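You operate a simulated robot arm through the tools that you are given. There is no shell and no other tool. Be economical: measure what you need, move in short steps, check, and stop when the job is done.

You run a simulated robot arm. Do the job below in one go: nothing can be reset, and whatever is moved stays where it is left.

## Task
Put the clear cup with the grey band in the basin of the steel sink. Then put the clear cup with the blue band in the basin of the steel sink. Then push the drawer of the steel table with the heat block shut. Then fetch the folded striped blue cloth and set it on the open bay of the tall steel cabinet. Then take the grey tray and put it on the top of the small table of the side wall. Then put the folded grey cloth on the pane of the lamp panel. Then open the green handled door of the spares cabinet, take the labelled carton from the top of the yellow edged table and put it on the lower shelf of the spares cabinet and shut the door again. Then put the bottle that says "cleaner" from the top of the yellow edged table on the top of the drain stand. Then take the folded striped cream cloth and put it on top of the brown carton of pads. Then take the folded teal cloth and put it on top of the film carton. Then stack the yellow pouch that says "Q327" from the top of the steel table with the heat block on top of the yellow pouch that says "G347". Then open the lid of the dark grey box. Keep to this order. Set down upright: clear cup with the grey band, clear cup with the blue band, labelled carton, bottle.

The check looks at the end state, three seconds after you hand in, the way a careful person would. Anything else that was tipped, shoved, dropped, spilled or broken makes it a failure. A push-on lid holds only when it is set on centred and level and pressed home; a screw cap is set on level and turned clockwise until tight. Flat cloth is picked up by pressing the open fingertips on it (5 to 10 N) and closing them slowly along it; thin cloth reads only 2 to 8 mm in the jaws.

## Robot
A 6-joint arm with a two-finger gripper on a trunk, on a base that drives. Base frame: it is fixed to the floor where the robot stands at the start and does not move with it; the origin is under the middle of the robot, x ahead of it, y to its left, z up; the surface under the hand at the start is at about z = 0.8. Readings come in m, degrees, newtons and seconds.
With the tool pointing down near the work surface it reaches from about 0.32 to 0.84 m from the robot's upright axis, wherever it stands. Its first joint turns from -166.0 to 166.0 degrees. Places, roughly: basin of the steel sink [-0.4, 3.2, 0.8]; carton of pads [1, -3.75, 0.75]; clear cup with the blue band (7x7x9 cm) [0.5, 0.3, 0.8]; clear cup with the grey band (7x7x9 cm) [0.5, 0.1, 0.8]; drawer of the steel table with the heat block [0.4, -0.2, 0.7]; film carton [1, -5.25, 1.25]; folded grey cloth (11x7x3 cm) [-1.8, -5, 0.9]; folded striped blue cloth (11x7x3 cm) [0.5, -0.6, 0.8]; folded striped cream cloth (11x7x3 cm) [0.9, -4.2, 0.8]; folded teal cloth (11x7x3 cm) [-0.8, -1.2, 1.2]; green handled door of the spares cabinet [-3.9, -7.1, 1.2]; grey tray [-1, -5, 0.75]; labelled carton [-1.75, -7.25, 1]; lid of the dark grey box [-1.7, -7.5, 1.4]; lower shelf of the spares cabinet [-4.1, -7.3, 0.8]; open bay of the tall steel cabinet [1.1, 2.4, 0.9]; pane of the lamp panel (23x19 cm) [-3.74, -5.08, 0.88]; purple bottle, teal bottle [-0.5, -7.5, 1]; top of the drain stand [-4.9, -7.3, 0.5]; top of the small table of the side wall [1.1, -6.8, 0.5]; yellow pouch [0.75, -0.5, 0.75]. Payload 2.45 kg.
Tool frame: the origin (TCP) lies between the finger pads and is the grasp point; the fingertips stand 0.02 m ahead of it; z points along the fingers, y is the line along which they close. The gripper opens to 0.14 m. The gripper's body begins 0.168 m behind the TCP.
Orientation is that of the tool frame in the base frame, as a unit quaternion [w, x, y, z]. With the fingers straight down and closing along the base's y, the tool's x points along the base's -x, its y along +y and its z along -z.

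## Interface
- The arm moves only by the tool drive_tool. Its argument "moves" is a list of rows, each a list of 2 entries, a list of its own where there are three numbers: the shift along the base's x, y, z in units of 40 mm (1.0 is 40 mm), then the turn, a rotation vector about the base's x, y, z in units of 6 degrees (1.0 is 6 degrees). In form: [[[tx, ty, tz], [wx, wy, wz]], ...]. A call has 1 to 10 rows; each row shifts and turns the commanded pose from where the row before left it. "fingers" is the gripper command, from -1 (fully open) to 1 (shut), values between in proportion, set as the call begins (left out, the last holds). A call with a number of a shift or a turn outside -1 to 1 is refused whole. Rows are played at 5 a second. More than 0.05 m and 8.6 degrees between two rows, or a gripper value outside its range, and nothing of the call is played. A pose out of reach is approached as far as the arm can. The call stops where the force on the tool passes 40 N (or 10 N more than at its start, if that is more) or the arm is blocked; 0.2 s more then pass. The fingers move at their own pace (about 0.045 m/s each) and stop on an object; they squeeze with about 29 N. The grip force told is the motor's: it shows also when the fingers shut on nothing. Time passes only in rows, and 0.2 s behind the last, so rows that do not move let the fingers close. It gives the time, the measured TCP pose, the force on the tool (base axes), the opening and the grip force at its end, in the units of the frame above (readings bear some noise), with the torque about the TCP (base axes, N m) and any sound that the robot's microphone picked up, and new pictures: "show" is both (left out), scene, wrist or none.
- Cameras (640 x 400 px; columns grow to the right, rows downward): "scene" is now at [0.0606, 0.0956, 1.9098]; the picture's right is [-0.65, -0.76, 0.00], its down [-0.64, 0.55, -0.53] and it looks along [0.40, -0.35, -0.85] (base axes); focal length 258 px, centre (320, 200). "wrist" rides on the gripper at [0.078, 0.011, -0.209] in the tool frame; the picture's right is [-0.14, 0.99, 0.00], its down [-0.92, -0.13, -0.37] and it looks along [-0.36, -0.05, 0.93] (tool axes); focal length 280 px, centre (320, 200). There is no depth. A picture from a camera that has moved, and an enlarged one, comes with that camera's place and axes in the base frame and with its lens.
- raise_lower(by): slides the trunk up (or, below 0, down) by that many m; the arm and the scene camera ride with it, the base frame stays. It gives what a move gives, with no picture.
- roll_base(legs): drives the robot by 1 to 6 legs, each [ahead, left, turn to the left] in m, m and degrees, along the robot's own axes; the way and the turn of a leg run together, so that a leg with both is an arc; at most 1.5 m and 180 degrees a leg. The arm and the cameras ride along, it lands a little off, and it stops where it bumps. It gives what a move gives, and a new picture of the scene camera.
- aim_head(pan, tilt): turns the head with the scene camera to pan (to the left, within 143 degrees either way) and tilt (down, from -29 to 69), counted from straight ahead of the robot. It gives what a move gives, and a new picture of the scene camera.
- inspect(camera, box): a new picture of the part [left, top, right, bottom] of that camera's present view, enlarged. It takes no simulated time.
- hand_in(): hands the job in; it is judged then, once.

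Work in short steps. Places have to be worked out from the pictures, the camera data and where the tool is seen: move nearer, look again, correct. Check each grasp and each placing, and mend what went wrong. You have 567 turns and 360 pictures in all, those below and enlarged ones among them. Open the gripper and draw the arm clear of the work before you hand the job in, unless the task says otherwise; then end with one line.

The tools are called after "Emit:" as a command line: name --argument value ..., lists and objects as JSON in quotes. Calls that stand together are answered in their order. drive_tool: Moves the arm, as the interface text tells. Its arguments: {"type":"object","properties":{"moves":{"type":"array","items":{"type":"array"}},"fingers":{"type":"number"},"show":{"type":"string","enum":["both","scene","wrist","none"]}},"required":["moves"]} The other tools are called the same way: raise_lower (by) slides the trunk up or down; roll_base (legs) drives the base; aim_head (pan, tilt) turns the head that bears the scene camera; inspect (camera, box) takes an enlarged picture of a part of a camera's view; hand_in () hands the job in.

At the start:

```text
time: 0.0
position: [0.4431, -0.1341, 1.0408]
orientation: [0.0, 0.0, 1.0, 0.0]
wrist_force: [0.0, 0.4, -0.7]
wrist_torque: [-0.03, -0.01, -0.03]
grip_width: 0.1401
grip_force: 0.0
trunk travel left (down, up): [-0.175, 0.055]
robot x, y, heading: [-0.0011, 0.0025, 0.2]
head pan, tilt: [-40.8, 58.0]
```

scene: 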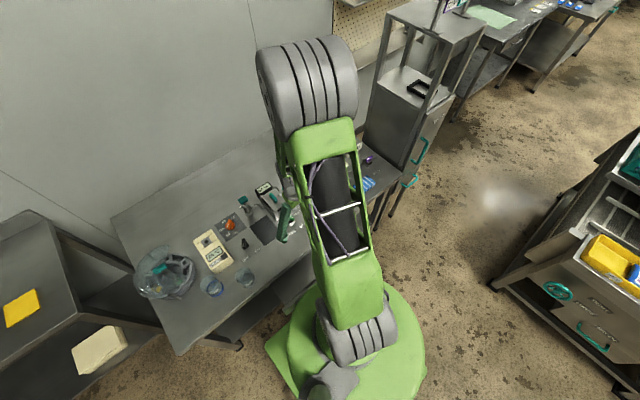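
wrist: 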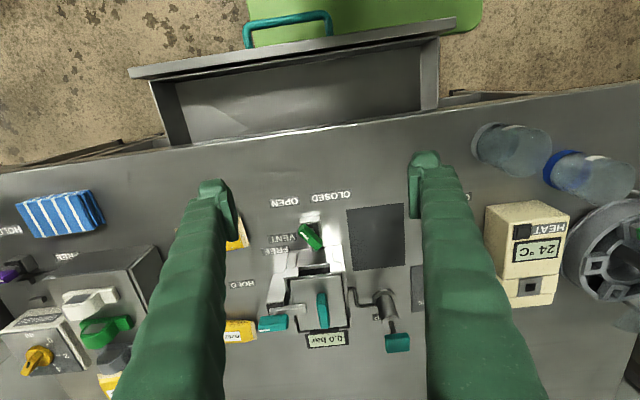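

I'll look at the table first with the wrist view enlarged, then around with the head to learn the layout.

Emit:
inspect --camera "wrist" --box '[440, 80, 640, 280]'

Emit:
aim_head --pan 90 --tilt 25

Emit:
aim_head --pan 30 --tilt 45

```text
2.00 times, centred on (540, 180) of wrist
camera zoom: at [0.3649, -0.1229, 1.249], right [0.14, 0.99, 0.0], down [0.92, -0.13, 0.37], along [0.36, -0.05, -0.93], focal length 561 px, centre (-120, 240)
```

zoom: 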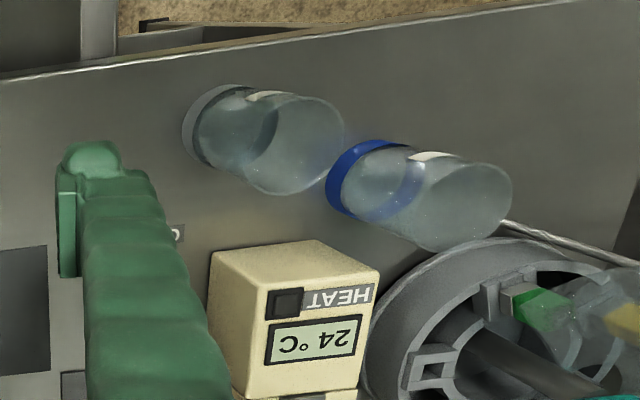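

```text
time: 2.1
position: [0.4409, -0.1341, 1.0422]
orientation: [0.0, 0.0, 1.0, 0.0]
wrist_force: [-0.8, 0.1, -0.6]
wrist_torque: [0.01, 0.0, -0.03]
grip_width: 0.1401
grip_force: 0.0
trunk travel left (down, up): [-0.175, 0.055]
robot x, y, heading: [0.0003, -0.0022, -0.1]
head pan, tilt: [90.0, 25.0]
camera scene: at [0.0084, 0.2328, 1.9574], right [1.0, 0.0, 0.0], down [0.0, -0.42, -0.91], along [0.0, 0.91, -0.42], focal length 258 px, centre (320, 200)
```

scene: 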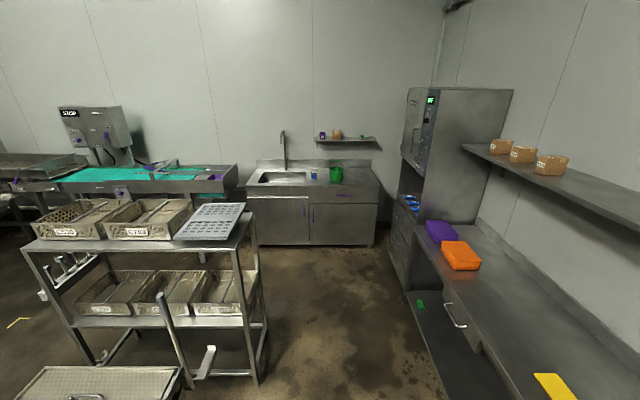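

```text
time: 3.4
position: [0.4428, -0.1329, 1.0413]
orientation: [0.0, 0.0, 1.0, 0.0]
wrist_force: [0.2, -0.5, 0.3]
wrist_torque: [-0.03, 0.01, -0.02]
grip_width: 0.1403
grip_force: 0.1
trunk travel left (down, up): [-0.175, 0.055]
robot x, y, heading: [-0.0044, 0.0011, -0.2]
head pan, tilt: [30.0, 45.0]
camera scene: at [0.0788, 0.1814, 1.9269], right [0.5, -0.87, 0.0], down [-0.61, -0.35, -0.71], along [0.61, 0.35, -0.71], focal length 258 px, centre (320, 200)
```

scene: 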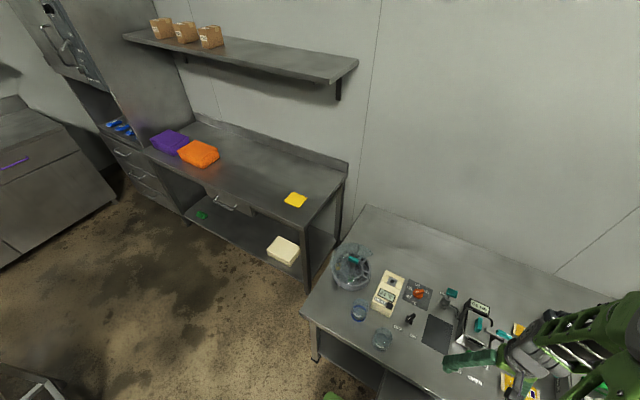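

Grey cup judged at about (0.48, 0.135), blue at (0.537, 0.25) on z≈0.80. Moving above the grey cup with fingers opened to 10 cm.

Emit:
drive_tool --moves '[[[0.15, 0.96, 0], [0, 0, 0]], [[0.15, 0.96, 0], [0, 0, 0]], [[0.15, 0.96, 0], [0, 0, 0]], [[0.15, 0.96, 0], [0, 0, 0]], [[0.15, 0.96, 0], [0, 0, 0]], [[0.15, 0.96, 0], [0, 0, 0]], [[0.05, 0.95, 0], [0, 0, 0]], [[0, 0, -1], [0, 0, 0]]]' --fingers -0.43

```text
time: 5.2
position: [0.4826, 0.1393, 0.9987]
orientation: [0.0, 0.0, 1.0, 0.0]
wrist_force: [0.5, 0.2, 0.3]
wrist_torque: [-0.02, 0.02, 0.01]
grip_width: 0.1001
grip_force: 0.1
trunk travel left (down, up): [-0.175, 0.055]
robot x, y, heading: [0.0026, -0.0022, -0.0]
head pan, tilt: [30.0, 45.0]
camera scene: at [0.0805, 0.1813, 1.9267], right [0.5, -0.87, 0.0], down [-0.61, -0.35, -0.71], along [0.61, 0.35, -0.71], focal length 258 px, centre (320, 200)
camera wrist: at [0.4061, 0.1482, 1.2069], right [0.14, 0.99, 0.0], down [0.92, -0.13, 0.37], along [0.36, -0.05, -0.93], focal length 280 px, centre (320, 200)
```

scene: 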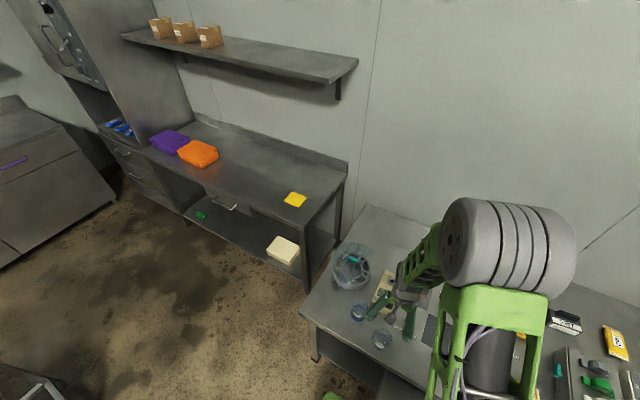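
wrist: 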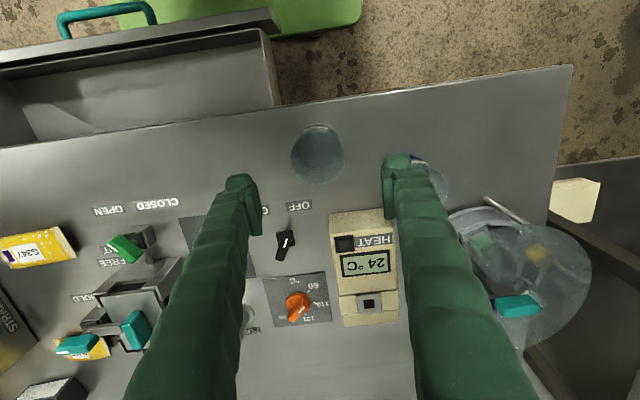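

Alignment is good (cup about (0.481, 0.134)). Shifting 5 mm and lowering onto the grey cup.

Emit:
drive_tool --moves '[[[0, -0.12, -0.96], [0, 0, 0]], [[0, 0, -0.96], [0, 0, 0]], [[0, 0, -0.96], [0, 0, 0]], [[0, 0, -0.9], [0, 0, 0]]]' --fingers -0.43

Emit:
inspect --camera "scene" --box '[330, 240, 490, 370]'

```text
time: 6.2
position: [0.4793, 0.1305, 0.8495]
orientation: [0.0, 0.0, 1.0, 0.0]
wrist_force: [-0.1, -0.3, 0.0]
wrist_torque: [0.0, 0.02, -0.01]
grip_width: 0.0997
grip_force: 0.0
trunk travel left (down, up): [-0.175, 0.055]
robot x, y, heading: [0.0011, 0.0003, -0.1]
head pan, tilt: [30.0, 45.0]
camera scene: at [0.0796, 0.1815, 1.9268], right [0.5, -0.87, 0.0], down [-0.61, -0.35, -0.71], along [0.61, 0.35, -0.71], focal length 258 px, centre (320, 200)
camera wrist: at [0.4024, 0.1423, 1.0569], right [0.14, 0.99, 0.0], down [0.92, -0.13, 0.37], along [0.36, -0.05, -0.93], focal length 280 px, centre (320, 200)
```

scene: 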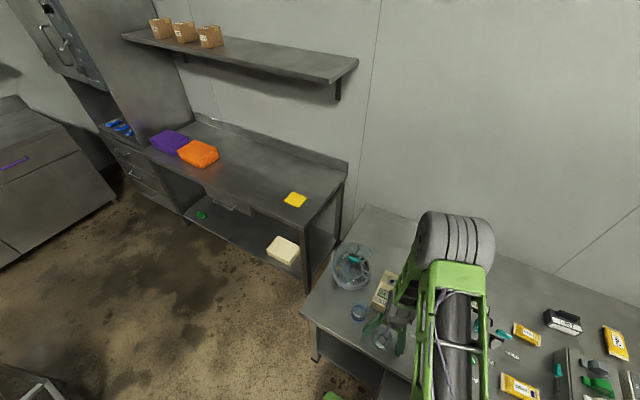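
wrist: 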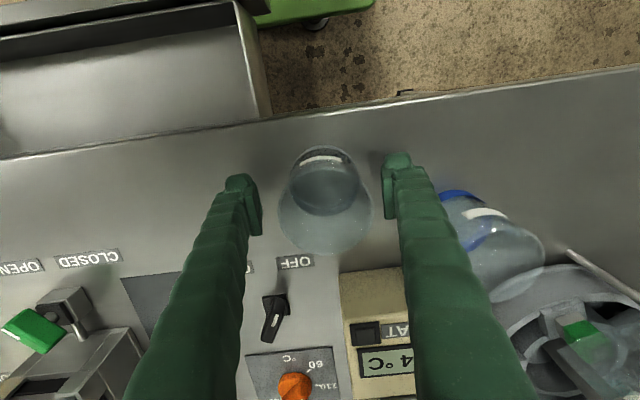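

```text
3.08 times, centred on (410, 305) of scene
camera zoom: at [0.0796, 0.1815, 1.9268], right [0.5, -0.87, 0.0], down [-0.61, -0.35, -0.71], along [0.61, 0.35, -0.71], focal length 794 px, centre (43, -123)
```

zoom: 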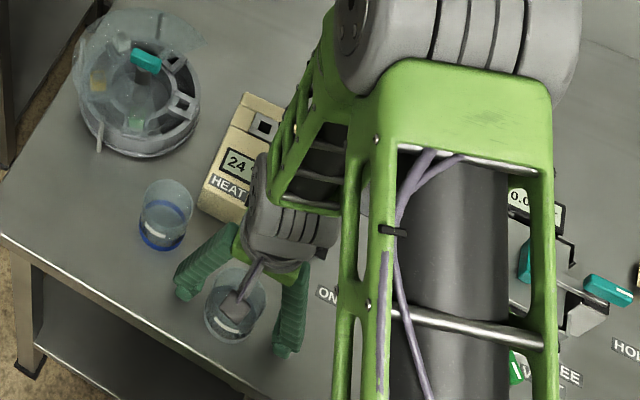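

The fingers straddle the cup centrally. Closing.

Emit:
drive_tool --moves '[[[0, 0.05, -0.1], [0, 0, 0]], [[0, 0, 0], [0, 0, 0]], [[0, 0, 0], [0, 0, 0]], [[0, 0, 0], [0, 0, 0]], [[0, 0, 0], [0, 0, 0]]]' --fingers 1 --show "wrist"

```text
time: 7.4
position: [0.4791, 0.132, 0.8464]
orientation: [0.0, 0.0, 1.0, 0.0]
wrist_force: [-0.2, 0.5, -0.4]
wrist_torque: [0.0, 0.02, 0.01]
grip_width: 0.0679
grip_force: 28.8
trunk travel left (down, up): [-0.175, 0.055]
robot x, y, heading: [-0.0018, -0.0022, -0.2]
head pan, tilt: [30.0, 45.0]
camera wrist: at [0.4026, 0.143, 1.0537], right [0.14, 0.99, 0.0], down [0.92, -0.13, 0.37], along [0.36, -0.05, -0.93], focal length 280 px, centre (320, 200)
```

wrist: 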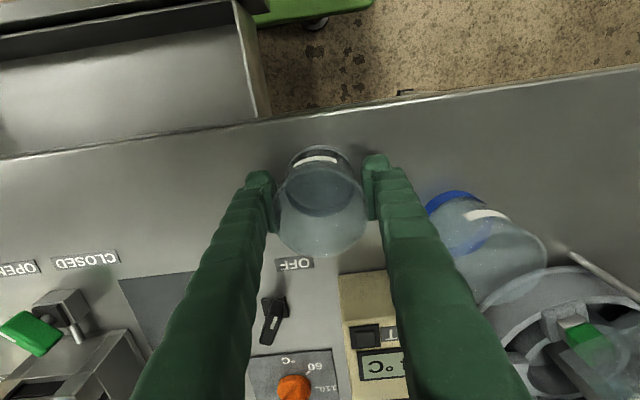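

Gripped at 68 mm. Lifting 24 cm and checking.

Emit:
drive_tool --moves '[[[0, 0, 0.5], [0, 0, 0]], [[0, 0, 0.9], [0, 0, 0]], [[0, 0, 0.9], [0, 0, 0]], [[0, 0, 0.9], [0, 0, 0]], [[0, 0, 0.9], [0, 0, 0]], [[0, 0, 0.9], [0, 0, 0]], [[0, 0, 0.9], [0, 0, 0]]]' --fingers 1 --show "wrist"

Emit:
roll_base --legs '[[-0.05, 0, 45], [0, 0, 45]]'

```text
time: 9.0
position: [0.4814, 0.131, 1.0825]
orientation: [0.0, 0.0, 1.0, -0.001]
wrist_force: [0.9, 0.1, 0.0]
wrist_torque: [0.02, -0.04, 0.01]
grip_width: 0.0
grip_force: 29.4
trunk travel left (down, up): [-0.175, 0.055]
robot x, y, heading: [-0.0012, -0.0008, -0.4]
head pan, tilt: [30.0, 45.0]
camera wrist: at [0.4032, 0.1415, 1.2907], right [0.14, 0.99, 0.0], down [0.92, -0.13, 0.37], along [0.37, -0.05, -0.93], focal length 280 px, centre (320, 200)
```

wrist: 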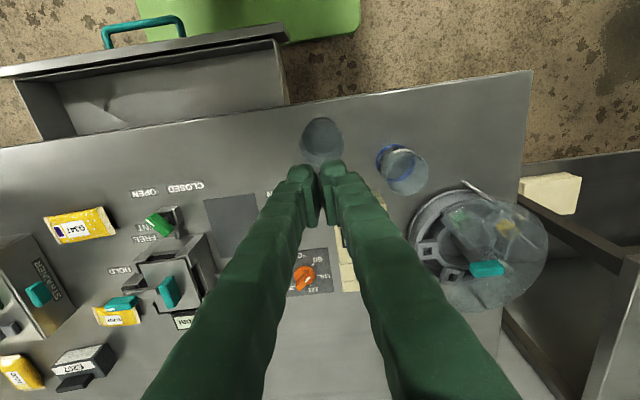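

```text
time: 13.5
position: [-0.1681, 0.4655, 1.0821]
orientation: [0.0, -0.7, 0.714, 0.0]
wrist_force: [-1.1, 0.1, -0.1]
wrist_torque: [0.0, -0.02, -0.05]
grip_width: 0.0
grip_force: 29.8
trunk travel left (down, up): [-0.175, 0.055]
robot x, y, heading: [-0.0455, -0.0193, 89.0]
head pan, tilt: [30.0, 45.0]
camera scene: at [-0.2264, 0.0656, 1.9268], right [0.88, 0.48, 0.0], down [0.34, -0.62, -0.71], along [-0.34, 0.62, -0.71], focal length 258 px, centre (320, 200)
```

scene: 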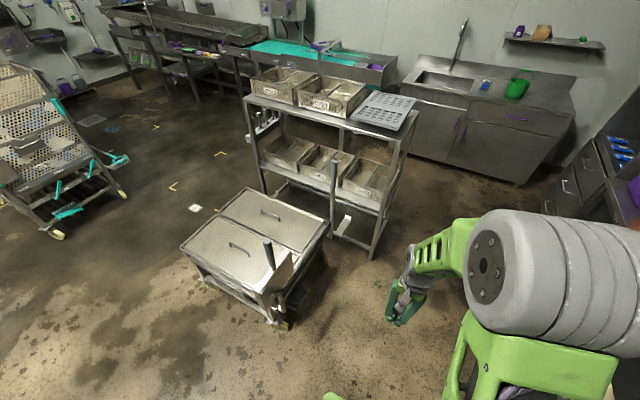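

The cup slipped out of the grip during the lift (fingers empty; the cup is still standing at its place). Turning back to retry, gripping lower and lifting slowly.

Emit:
roll_base --legs '[[0, 0, -89], [0.045, 0.02, 0]]'

Emit:
drive_tool --moves '[[[0, 0, 0], [0, 0, 0]]]' --fingers -0.43 --show "wrist"

Emit:
inspect --camera "wrist" --box '[260, 80, 460, 230]'

```text
time: 18.2
position: [0.484, 0.1228, 1.0814]
orientation: [-0.002, 0.009, 1.0, -0.001]
wrist_force: [0.2, -0.4, 0.7]
wrist_torque: [-0.04, 0.06, -0.01]
grip_width: 0.0
grip_force: 29.0
trunk travel left (down, up): [-0.175, 0.055]
robot x, y, heading: [-0.0017, 0.0018, -1.2]
head pan, tilt: [30.0, 45.0]
camera scene: at [0.0828, 0.1807, 1.9266], right [0.48, -0.87, 0.0], down [-0.62, -0.34, -0.71], along [0.62, 0.34, -0.71], focal length 258 px, centre (320, 200)
```

scene: 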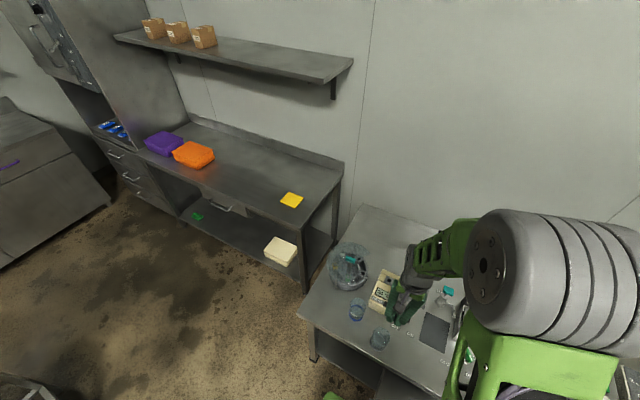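

```text
time: 18.6
position: [0.4833, 0.1222, 1.0827]
orientation: [0.0, 0.009, 1.0, 0.0]
wrist_force: [0.5, 0.0, -0.6]
wrist_torque: [-0.03, 0.03, -0.02]
grip_width: 0.0335
grip_force: 0.1
trunk travel left (down, up): [-0.175, 0.055]
robot x, y, heading: [0.0006, 0.0018, -1.0]
head pan, tilt: [30.0, 45.0]
camera wrist: at [0.4059, 0.1347, 1.2899], right [0.15, 0.99, 0.0], down [0.92, -0.14, 0.37], along [0.36, -0.06, -0.93], focal length 280 px, centre (320, 200)
```

wrist: 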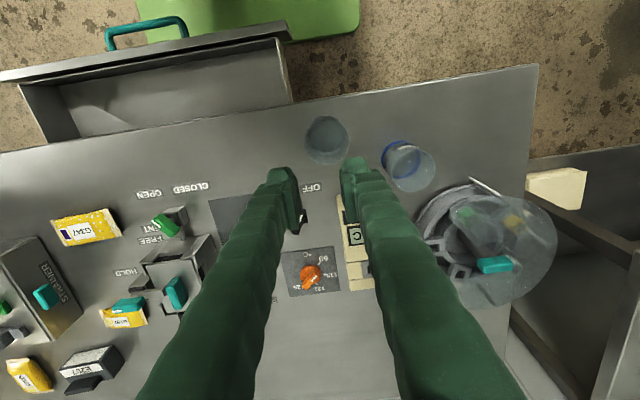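

```text
2.67 times, centred on (360, 155) of wrist
camera zoom: at [0.4059, 0.1347, 1.2899], right [0.15, 0.99, 0.0], down [0.92, -0.14, 0.37], along [0.36, -0.06, -0.93], focal length 748 px, centre (213, 320)
```

zoom: 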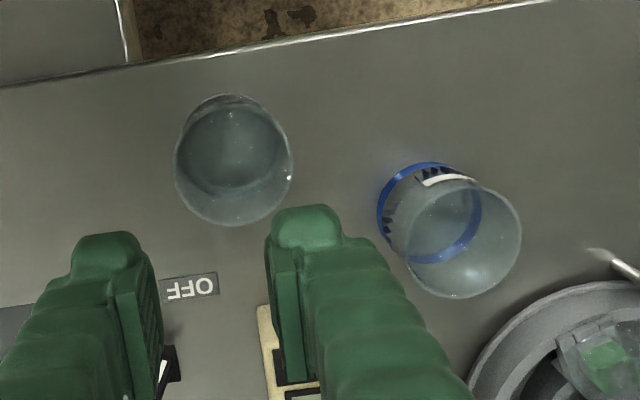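

Cup is at about (0.472, 0.134). Lowering there, deeper this time (TCP z≈0.833).

Emit:
drive_tool --moves '[[[-0.26, 0.28, 0], [0, 0, 0]], [[0, 0, -0.9], [0, 0, 0]], [[0, 0, -0.9], [0, 0, 0]], [[0, 0, -0.9], [0, 0, 0]], [[0, 0, -0.9], [0, 0, 0]], [[0, 0, -0.9], [0, 0, 0]], [[0, 0, -0.9], [0, 0, 0]], [[0, 0, -0.85], [0, 0, 0]]]' --fingers -0.43 --show "wrist"

```text
time: 20.4
position: [0.4711, 0.1335, 0.8337]
orientation: [0.0, 0.009, 1.0, 0.0]
wrist_force: [-0.2, -0.6, 0.2]
wrist_torque: [-0.03, 0.0, 0.01]
grip_width: 0.1
grip_force: 0.0
trunk travel left (down, up): [-0.175, 0.055]
robot x, y, heading: [-0.0008, -0.0047, -1.0]
head pan, tilt: [30.0, 45.0]
camera wrist: at [0.3943, 0.1444, 1.0416], right [0.16, 0.99, 0.0], down [0.92, -0.14, 0.37], along [0.36, -0.06, -0.93], focal length 280 px, centre (320, 200)
```

wrist: 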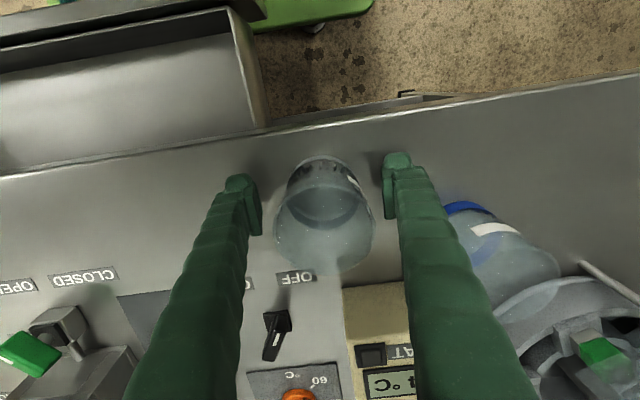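

Cup axis is about (0.477, 0.134). Small shift, close, then lift a little slowly.

Emit:
drive_tool --moves '[[[0.15, 0, 0], [0, 0, 0]], [[0, 0, 0], [0, 0, 0]], [[0, 0, 0], [0, 0, 0]], [[0, 0, 0], [0, 0, 0]], [[0, 0, 0], [0, 0, 0]], [[0, 0, 0], [0, 0, 0]], [[0, 0, 0.15], [0, 0, 0]], [[0, 0, 0.2], [0, 0, 0]], [[0, 0, 0.2], [0, 0, 0]], [[0, 0, 0.2], [0, 0, 0]]]' --fingers 1 --show "wrist"

```text
time: 22.6
position: [0.4757, 0.1327, 0.8623]
orientation: [0.0, 0.008, 1.0, 0.0]
wrist_force: [0.2, 0.0, 0.4]
wrist_torque: [0.01, -0.02, 0.0]
grip_width: 0.0621
grip_force: 29.0
trunk travel left (down, up): [-0.175, 0.055]
robot x, y, heading: [-0.0052, -0.0025, -1.0]
head pan, tilt: [30.0, 45.0]
camera wrist: at [0.3992, 0.145, 1.0701], right [0.15, 0.99, 0.0], down [0.92, -0.14, 0.37], along [0.36, -0.06, -0.93], focal length 280 px, centre (320, 200)
```

wrist: 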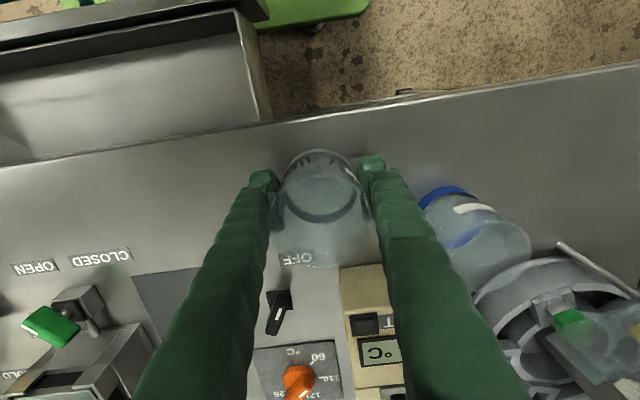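

Width 62 mm now; lifting another 5 cm slowly to see whether the cup follows.

Emit:
drive_tool --moves '[[[0, 0, 0.25], [0, 0, 0]], [[0, 0, 0.25], [0, 0, 0]], [[0, 0, 0.25], [0, 0, 0]], [[0, 0, 0.25], [0, 0, 0]], [[0, 0, 0.25], [0, 0, 0]], [[0, 0, 0.25], [0, 0, 0]]]' --fingers 1 --show "wrist"

```text
time: 24.1
position: [0.477, 0.1337, 0.9223]
orientation: [0.0, 0.009, 1.0, 0.0]
wrist_force: [-0.5, 0.0, -1.5]
wrist_torque: [-0.03, 0.01, -0.01]
grip_width: 0.0619
grip_force: 29.0
trunk travel left (down, up): [-0.175, 0.055]
robot x, y, heading: [-0.0024, 0.0013, -0.9]
head pan, tilt: [30.0, 45.0]
camera wrist: at [0.4004, 0.1463, 1.1308], right [0.15, 0.99, 0.0], down [0.92, -0.14, 0.37], along [0.36, -0.06, -0.93], focal length 280 px, centre (320, 200)
```

wrist: 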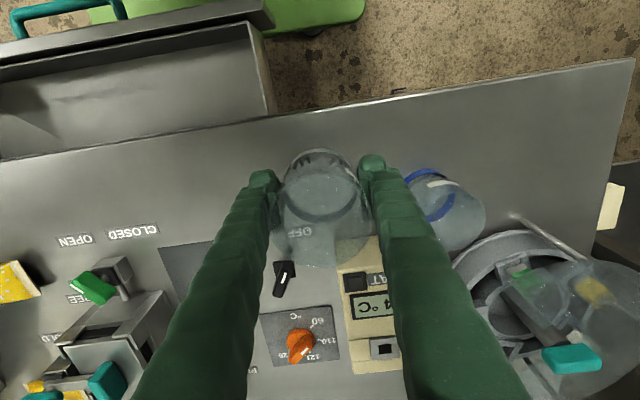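

The cup now follows. Lifting on to z≈1.10.

Emit:
drive_tool --moves '[[[0, 0, 0.4], [0, 0, 0]], [[0, 0, 0.5], [0, 0, 0]], [[0, 0, 0.5], [0, 0, 0]], [[0, 0, 0.5], [0, 0, 0]], [[0, 0, 0.5], [0, 0, 0]], [[0, 0, 0.5], [0, 0, 0]], [[0, 0, 0.5], [0, 0, 0]], [[0, 0, 0.5], [0, 0, 0]], [[0, 0, 0.4], [0, 0, 0]]]' --fingers 1 --show "wrist"

```text
time: 26.1
position: [0.4761, 0.1348, 1.0951]
orientation: [0.0, 0.009, 1.0, 0.001]
wrist_force: [-0.1, 0.0, -0.8]
wrist_torque: [0.02, -0.02, 0.03]
grip_width: 0.062
grip_force: 28.9
trunk travel left (down, up): [-0.175, 0.055]
robot x, y, heading: [-0.0012, 0.0016, -1.3]
head pan, tilt: [30.0, 45.0]
camera wrist: at [0.4004, 0.1461, 1.3023], right [0.15, 0.99, 0.0], down [0.92, -0.14, 0.37], along [0.36, -0.06, -0.93], focal length 280 px, centre (320, 200)
```

wrist: 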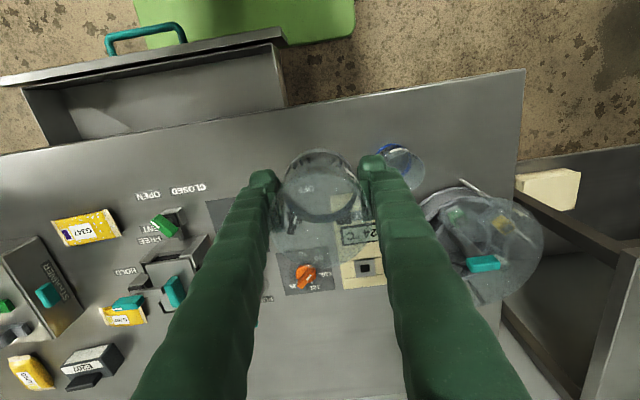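

Held firmly. Turning to face +y and driving up the aisle toward the sink.

Emit:
roll_base --legs '[[0, 0, 91], [1.2, -0.15, 0], [1.2, 0, 0]]'

Emit:
aim_head --pan 20 --tilt 55

```text
time: 41.8
position: [-0.0335, 2.8767, 1.0934]
orientation: [-0.001, 0.725, -0.688, 0.0]
wrist_force: [-0.5, 0.2, -0.8]
wrist_torque: [0.01, 0.0, 0.04]
grip_width: 0.0619
grip_force: 28.8
trunk travel left (down, up): [-0.175, 0.055]
robot x, y, heading: [0.1353, 2.41, 93.2]
head pan, tilt: [30.0, 45.0]
camera scene: at [-0.0524, 2.4809, 1.9268], right [0.84, 0.54, 0.0], down [0.39, -0.59, -0.71], along [-0.39, 0.59, -0.71], focal length 258 px, centre (320, 200)
```

scene: 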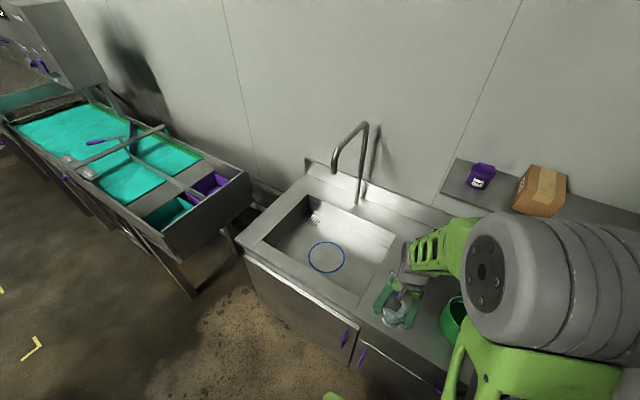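

```text
time: 42.5
position: [-0.0341, 2.8769, 1.0947]
orientation: [0.0, 0.725, -0.688, 0.001]
wrist_force: [-0.3, -0.6, -0.4]
wrist_torque: [0.01, 0.02, 0.01]
grip_width: 0.0617
grip_force: 28.8
trunk travel left (down, up): [-0.175, 0.055]
robot x, y, heading: [0.1328, 2.4068, 93.1]
head pan, tilt: [20.0, 55.0]
camera scene: at [-0.0363, 2.4786, 1.9135], right [0.92, 0.39, 0.0], down [0.32, -0.75, -0.57], along [-0.22, 0.53, -0.82], focal length 258 px, centre (320, 200)
```

scene: 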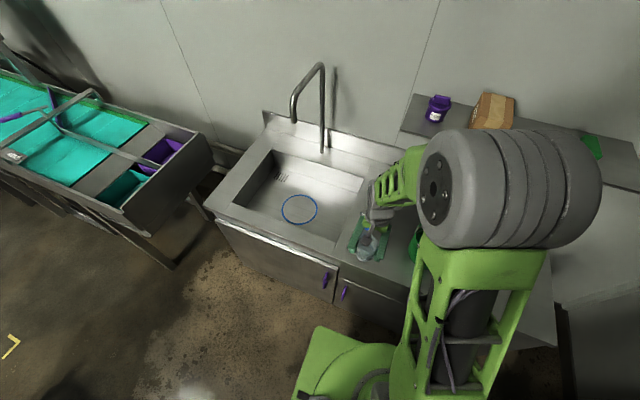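

Sink is visible: basin spans about x −0.65…−0.17, y 2.91…3.35. Before shifting left I check the rack's corner behind me to the left.

Emit:
aim_head --pan 100 --tilt 60

```text
time: 44.0
position: [-0.0339, 2.8768, 1.0941]
orientation: [0.0, 0.726, -0.688, -0.001]
wrist_force: [-1.0, 0.5, -0.9]
wrist_torque: [0.03, 0.04, 0.01]
grip_width: 0.0619
grip_force: 28.6
trunk travel left (down, up): [-0.175, 0.055]
robot x, y, heading: [0.1317, 2.4061, 92.9]
head pan, tilt: [100.0, 60.0]
camera scene: at [-0.073, 2.3973, 1.9074], right [-0.22, 0.97, 0.0], down [0.84, 0.19, -0.5], along [-0.49, -0.11, -0.87], focal length 258 px, centre (320, 200)
```

scene: 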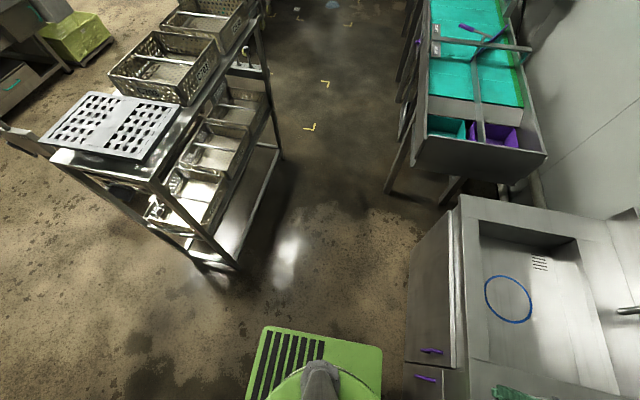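

The rack ends at y≈1.7, so there's room. Shifting left 0.3 m and looking at the sink again.

Emit:
roll_base --legs '[[0.03, 0.3, -3]]'

Emit:
aim_head --pan 10 --tilt 60

```text
time: 47.2
position: [-0.3105, 2.9097, 1.0939]
orientation: [0.0, -0.706, 0.709, 0.0]
wrist_force: [0.3, 0.1, -0.7]
wrist_torque: [0.01, -0.05, 0.03]
grip_width: 0.0618
grip_force: 29.0
trunk travel left (down, up): [-0.175, 0.055]
robot x, y, heading: [-0.1697, 2.4341, 89.5]
head pan, tilt: [100.0, 60.0]
camera scene: at [-0.3775, 2.4335, 1.9073], right [-0.17, 0.99, 0.0], down [0.85, 0.15, -0.5], along [-0.49, -0.08, -0.87], focal length 258 px, centre (320, 200)
```

scene: 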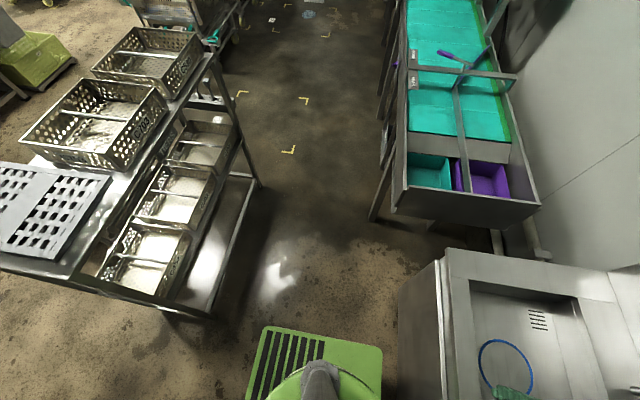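

```text
time: 48.9
position: [-0.3096, 2.911, 1.0928]
orientation: [0.0, -0.705, 0.709, -0.001]
wrist_force: [-0.4, 0.3, 0.1]
wrist_torque: [-0.04, 0.03, -0.03]
grip_width: 0.0618
grip_force: 29.0
trunk travel left (down, up): [-0.175, 0.055]
robot x, y, heading: [-0.1673, 2.4322, 89.6]
head pan, tilt: [10.0, 60.0]
camera scene: at [-0.3227, 2.5104, 1.9074], right [0.99, 0.17, 0.0], down [0.15, -0.85, -0.5], along [-0.08, 0.49, -0.87], focal length 258 px, centre (320, 200)
```

scene: 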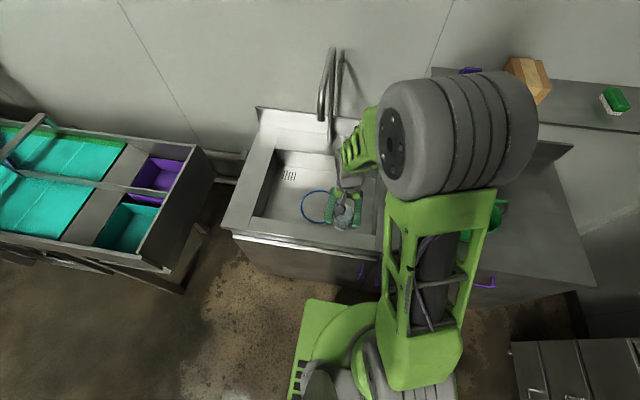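

Basin floor reckoned at z≈0.78, spout tip near (-0.44, 3.20, 1.25). I'll set the grey cup at about (-0.53, 3.04), moving across first.

Emit:
drive_tool --moves '[[[-0.9, 0.54, 0], [0, 0, 0]], [[-0.9, 0.54, 0], [0, 0, 0]], [[-0.9, 0.54, 0], [0, 0, 0]], [[-0.9, 0.54, 0], [0, 0, 0]], [[-0.9, 0.54, 0], [0, 0, 0]], [[-0.9, 0.54, 0], [0, 0, 0]], [[0, 0, -0.8], [0, 0, 0]], [[0, 0, -0.8], [0, 0, 0]]]' --fingers 1

```text
time: 50.7
position: [-0.5291, 3.0416, 1.0308]
orientation: [0.0, -0.705, 0.709, -0.001]
wrist_force: [0.0, -0.7, -0.5]
wrist_torque: [-0.03, -0.02, 0.01]
grip_width: 0.0617
grip_force: 28.9
trunk travel left (down, up): [-0.175, 0.055]
robot x, y, heading: [-0.1707, 2.435, 89.6]
head pan, tilt: [10.0, 60.0]
camera scene: at [-0.3232, 2.5111, 1.9072], right [0.99, 0.17, 0.0], down [0.15, -0.85, -0.5], along [-0.08, 0.49, -0.87], focal length 258 px, centre (320, 200)
camera wrist: at [-0.5384, 2.9634, 1.238], right [-0.99, 0.14, 0.0], down [0.13, 0.92, 0.37], along [0.05, 0.36, -0.93], focal length 280 px, centre (320, 200)
```

scene: 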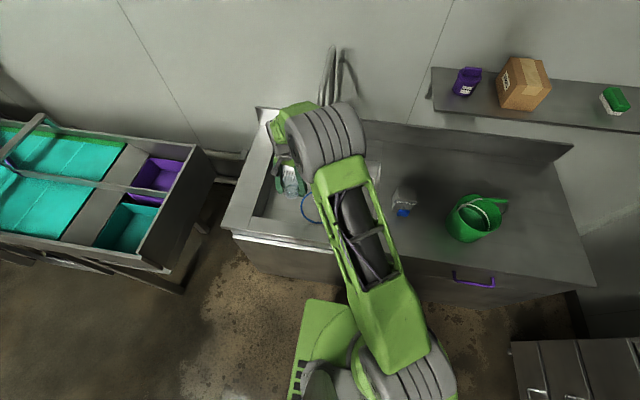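
wrist: 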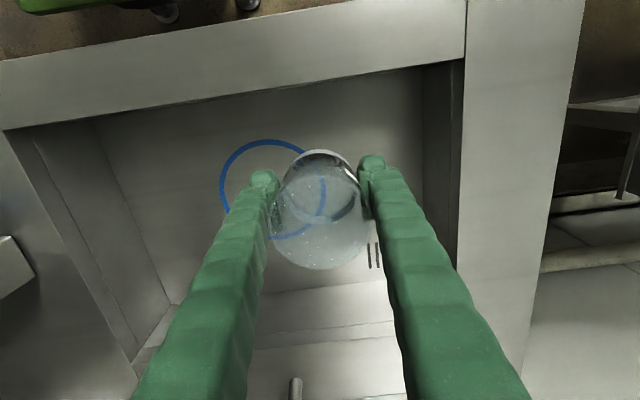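

Clear of walls. Lowering to just above the floor, then slowly until contact.

Emit:
drive_tool --moves '[[[0, 0, -0.8], [0, 0, 0]], [[0, 0, -0.8], [0, 0, 0]], [[0, 0, -0.8], [0, 0, 0]], [[0, 0, -0.8], [0, 0, 0]], [[0, 0, -0.8], [0, 0, 0]]]' --fingers 1 --show "wrist"

```text
time: 51.9
position: [-0.526, 3.0449, 0.871]
orientation: [0.0, -0.705, 0.709, 0.0]
wrist_force: [0.3, 0.6, 0.2]
wrist_torque: [0.02, -0.02, 0.02]
grip_width: 0.062
grip_force: 29.6
trunk travel left (down, up): [-0.175, 0.055]
robot x, y, heading: [-0.1716, 2.4346, 89.8]
head pan, tilt: [10.0, 60.0]
camera wrist: at [-0.5362, 2.9656, 1.0786], right [-0.99, 0.14, 0.0], down [0.13, 0.92, 0.37], along [0.05, 0.37, -0.93], focal length 280 px, centre (320, 200)
```

wrist: 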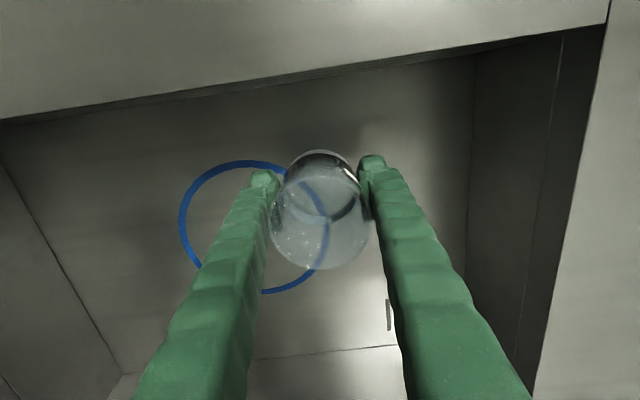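

Ring scaling suggests the floor may be near z≈0.72. Continuing down in small steps, watching force.

Emit:
drive_tool --moves '[[[0, 0, -0.6], [0, 0, 0]], [[0, 0, -0.6], [0, 0, 0]], [[0, 0, -0.3], [0, 0, 0]], [[0, 0, -0.2], [0, 0, 0]], [[0, 0, -0.2], [0, 0, 0]], [[0, 0, -0.2], [0, 0, 0]]]' --fingers 1 --show "wrist"

```text
time: 53.3
position: [-0.5247, 3.0402, 0.7889]
orientation: [0.0, -0.706, 0.708, 0.002]
wrist_force: [2.8, -1.3, 22.9]
wrist_torque: [0.08, 0.0, 0.01]
grip_width: 0.0626
grip_force: 29.0
trunk travel left (down, up): [-0.175, 0.055]
robot x, y, heading: [-0.1705, 2.4287, 89.7]
head pan, tilt: [10.0, 60.0]
camera wrist: at [-0.5359, 2.9622, 0.9958], right [-0.99, 0.14, 0.0], down [0.13, 0.92, 0.37], along [0.05, 0.37, -0.93], focal length 280 px, centre (320, 200)
```

wrist: 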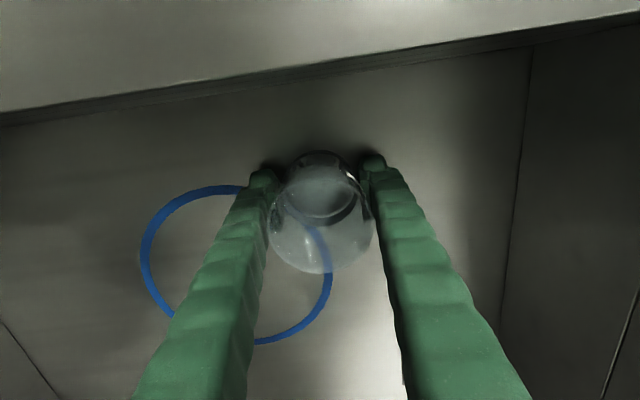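

Contact (23 N) at z 0.789, floor ≈0.757. Easing up 3 mm, then opening.

Emit:
drive_tool --moves '[[[0, 0, 0.1], [0, 0, 0]]]' --fingers 1 --show "none"

Emit:
drive_tool --moves '[[[0, 0, 0], [0, 0, 0]], [[0, 0, 0], [0, 0, 0]], [[0, 0, 0], [0, 0, 0]], [[0, 0, 0], [0, 0, 0]]]' --fingers -0.4 --show "wrist"

```text
time: 53.7
position: [-0.5254, 3.0401, 0.7886]
orientation: [0.0, -0.705, 0.709, -0.001]
wrist_force: [0.1, 0.6, 0.1]
wrist_torque: [0.01, 0.01, 0.0]
grip_width: 0.0622
grip_force: 28.8
trunk travel left (down, up): [-0.175, 0.055]
robot x, y, heading: [-0.1699, 2.431, 89.6]
head pan, tilt: [10.0, 60.0]
```

```text
time: 54.7
position: [-0.5268, 3.0394, 0.7902]
orientation: [0.001, -0.705, 0.709, 0.0]
wrist_force: [-0.8, 0.2, -1.0]
wrist_torque: [0.01, 0.02, -0.04]
grip_width: 0.0981
grip_force: 0.1
trunk travel left (down, up): [-0.175, 0.055]
robot x, y, heading: [-0.1704, 2.435, 89.5]
head pan, tilt: [10.0, 60.0]
camera wrist: at [-0.5365, 2.9618, 0.9978], right [-0.99, 0.14, 0.0], down [0.13, 0.92, 0.37], along [0.05, 0.36, -0.93], focal length 280 px, centre (320, 200)
```

wrist: 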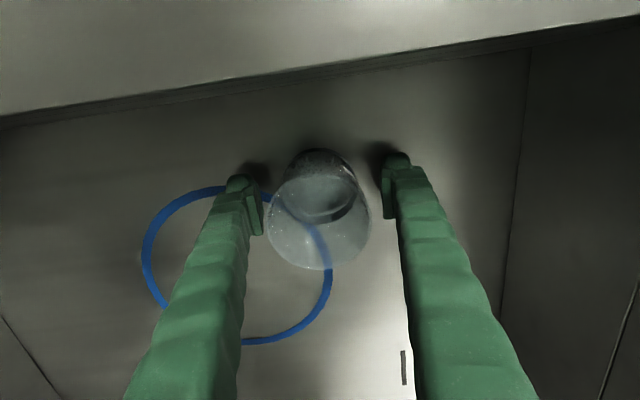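

Released. Raising straight up and retracting.

Emit:
drive_tool --moves '[[[0, 0, 0.5], [0, 0, 0]], [[0, 0, 0.9], [0, 0, 0]], [[0, 0, 0.9], [0, 0, 0]], [[0, 0, 0.9], [0, 0, 0]], [[0, 0, 0.9], [0, 0, 0]], [[0, 0, 0.9], [0, 0, 0]], [[0, 0, 0.9], [0, 0, 0]], [[0, 0, 0.9], [0, 0, 0]], [[0, 0, 0.9], [0, 0, 0]]]' --fingers -0.4 --show "wrist"

Emit:
drive_tool --moves '[[[0.9, -0.5, 0], [0, 0, 0]], [[0.9, -0.5, 0], [0, 0, 0]], [[0.9, -0.5, 0], [0, 0, 0]], [[0.9, -0.5, 0], [0, 0, 0]], [[0.9, -0.5, 0], [0, 0, 0]], [[0.9, -0.5, 0], [0, 0, 0]], [[0.9, -0.3, 0], [0, 0, 0]], [[0.9, 0, 0], [0, 0, 0]]]' --fingers -0.4 --show "scene"

```text
time: 56.7
position: [-0.5247, 3.0383, 1.0982]
orientation: [0.001, -0.705, 0.709, 0.0]
wrist_force: [-0.2, 0.1, -0.1]
wrist_torque: [0.02, -0.01, 0.01]
grip_width: 0.0979
grip_force: 0.0
trunk travel left (down, up): [-0.175, 0.055]
robot x, y, heading: [-0.1693, 2.4301, 89.8]
head pan, tilt: [10.0, 60.0]
camera wrist: at [-0.5361, 2.9602, 1.3055], right [-0.99, 0.14, 0.0], down [0.13, 0.92, 0.37], along [0.05, 0.36, -0.93], focal length 280 px, centre (320, 200)
```

wrist: 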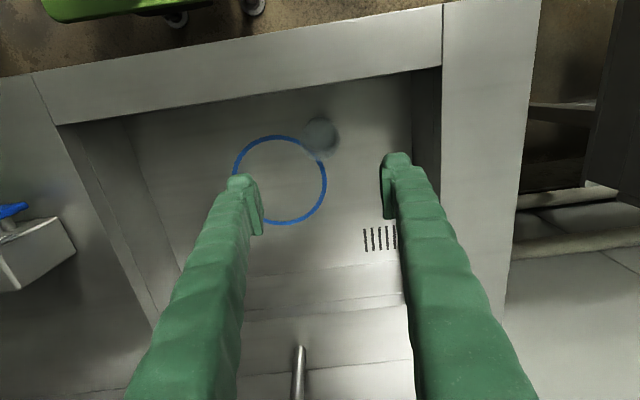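

```text
time: 58.5
position: [-0.2355, 2.9071, 1.0968]
orientation: [0.0, -0.705, 0.709, 0.0]
wrist_force: [-0.1, 1.0, 0.1]
wrist_torque: [-0.02, 0.04, 0.04]
grip_width: 0.0978
grip_force: 0.1
trunk travel left (down, up): [-0.175, 0.055]
robot x, y, heading: [-0.166, 2.4315, 89.7]
head pan, tilt: [10.0, 60.0]
camera scene: at [-0.3217, 2.5105, 1.9074], right [0.99, 0.17, 0.0], down [0.15, -0.85, -0.5], along [-0.08, 0.49, -0.87], focal length 258 px, centre (320, 200)
```

scene: 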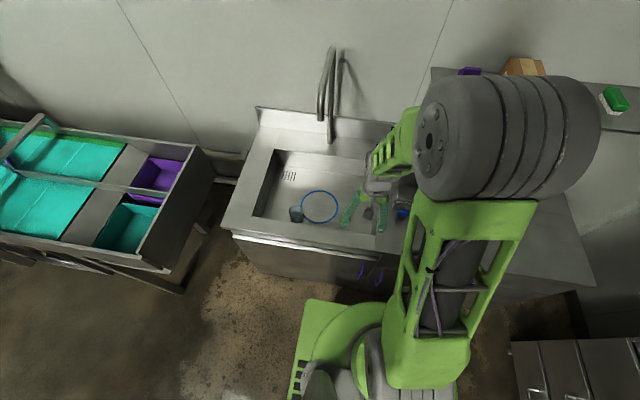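

Grey cup stands in the basin. Driving back to the start pose for the blue cup.

Emit:
roll_base --legs '[[0, -0.3, 0], [-1.2, 0, 0], [-1.22, 0.13, 0], [0, 0, -90]]'

Emit:
drive_tool --moves '[[[0, 0, 0], [0, 0, 0]]]' --fingers -0.43 --show "wrist"

```text
time: 77.1
position: [0.455, 0.0774, 1.0975]
orientation: [0.001, -0.011, 1.0, -0.001]
wrist_force: [-0.4, 0.0, 0.4]
wrist_torque: [0.0, -0.01, 0.03]
grip_width: 0.098
grip_force: 0.0
trunk travel left (down, up): [-0.175, 0.055]
robot x, y, heading: [-0.0172, -0.0015, 1.3]
head pan, tilt: [10.0, 60.0]
camera scene: at [0.0544, 0.1494, 1.9074], right [0.2, -0.98, 0.0], down [-0.85, -0.17, -0.5], along [0.49, 0.1, -0.87], focal length 258 px, centre (320, 200)
```

scene: 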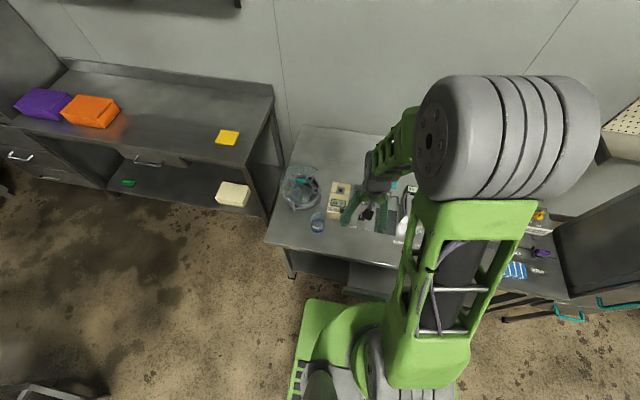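

```text
time: 77.5
position: [0.4553, 0.0755, 1.0964]
orientation: [0.001, -0.012, 1.0, -0.001]
wrist_force: [0.3, -0.6, -0.3]
wrist_torque: [0.0, 0.0, 0.01]
grip_width: 0.1
grip_force: 0.0
trunk travel left (down, up): [-0.175, 0.055]
robot x, y, heading: [-0.0156, -0.0071, 1.5]
head pan, tilt: [10.0, 60.0]
camera wrist: at [0.3784, 0.0855, 1.3045], right [0.11, 0.99, 0.0], down [0.92, -0.11, 0.37], along [0.37, -0.04, -0.93], focal length 280 px, centre (320, 200)
```

wrist: 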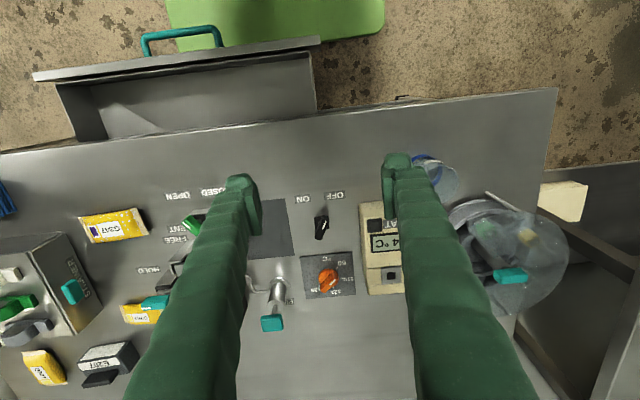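

Moving above the blue cup (est. (0.537, 0.25)) for a closer look.

Emit:
drive_tool --moves '[[[0.4, 0.87, 0], [0, 0, 0]], [[0.4, 0.87, 0], [0, 0, 0]], [[0.4, 0.87, 0], [0, 0, 0]], [[0.4, 0.87, -0.5], [0, 0, 0]], [[0.4, 0.87, -0.5], [0, 0, 0]], [[0, 0, -0.7], [0, 0, 0]]]' --fingers -0.43 --show "wrist"

```text
time: 78.9
position: [0.5362, 0.2518, 1.0277]
orientation: [0.001, -0.011, 1.0, 0.0]
wrist_force: [-0.1, -0.1, 0.7]
wrist_torque: [0.01, 0.04, 0.02]
grip_width: 0.1004
grip_force: 0.0
trunk travel left (down, up): [-0.175, 0.055]
robot x, y, heading: [-0.0144, -0.0048, 1.1]
head pan, tilt: [10.0, 60.0]
camera wrist: at [0.4595, 0.2611, 1.2353], right [0.12, 0.99, 0.0], down [0.92, -0.11, 0.37], along [0.37, -0.04, -0.93], focal length 280 px, centre (320, 200)
```

wrist: 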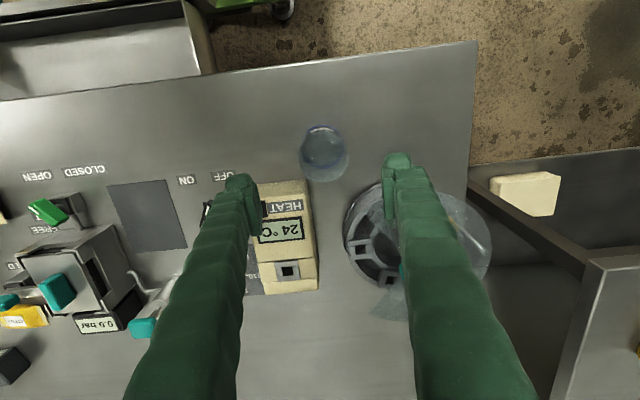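

Cup is at about (0.5415, 0.2575). Narrowing to 9 cm opening and descending most of the way, then checking clearance to the bowl.

Emit:
drive_tool --moves '[[[0.13, 0.14, 0], [0, 0, 0]], [[0, 0, -0.8], [0, 0, 0]], [[0, 0, -0.8], [0, 0, 0]], [[0, 0, -0.8], [0, 0, 0]]]' --fingers -0.28 --show "wrist"

```text
time: 79.9
position: [0.5434, 0.256, 0.9333]
orientation: [0.001, -0.012, 1.0, 0.0]
wrist_force: [-0.2, 0.1, -0.3]
wrist_torque: [0.02, 0.04, 0.01]
grip_width: 0.0897
grip_force: 0.0
trunk travel left (down, up): [-0.175, 0.055]
robot x, y, heading: [-0.016, -0.0003, 1.3]
head pan, tilt: [10.0, 60.0]
camera wrist: at [0.4652, 0.2649, 1.1409], right [0.12, 0.99, 0.0], down [0.92, -0.11, 0.37], along [0.37, -0.04, -0.93], focal length 280 px, centre (320, 200)
```

wrist: 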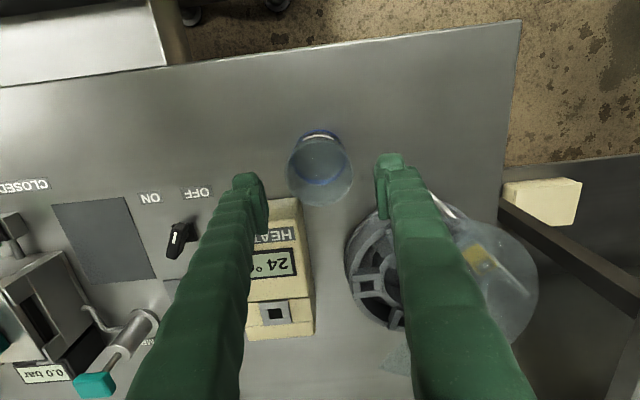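

Clear by ~3 cm. Going down to grasp height.

Emit:
drive_tool --moves '[[[0, 0, -0.7], [0, 0, 0]], [[0, 0, -0.7], [0, 0, 0]], [[0, 0, -0.7], [0, 0, 0]], [[0, 0, -0.4], [0, 0, 0]]]' --fingers -0.28 --show "wrist"

```text
time: 80.9
position: [0.5405, 0.2577, 0.833]
orientation: [0.0, -0.011, 1.0, 0.0]
wrist_force: [0.5, 0.8, 0.7]
wrist_torque: [0.03, 0.01, 0.01]
grip_width: 0.0896
grip_force: 0.0
trunk travel left (down, up): [-0.175, 0.055]
robot x, y, heading: [-0.0167, -0.0039, 1.2]
head pan, tilt: [10.0, 60.0]
camera wrist: at [0.4622, 0.2662, 1.0396], right [0.12, 0.99, 0.0], down [0.92, -0.11, 0.37], along [0.37, -0.04, -0.93], focal length 280 px, centre (320, 200)
```

wrist: 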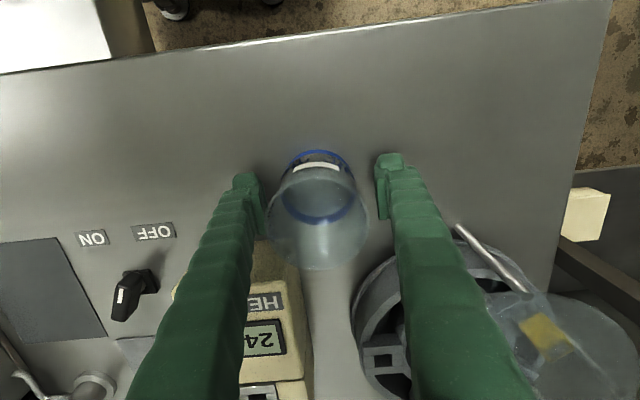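

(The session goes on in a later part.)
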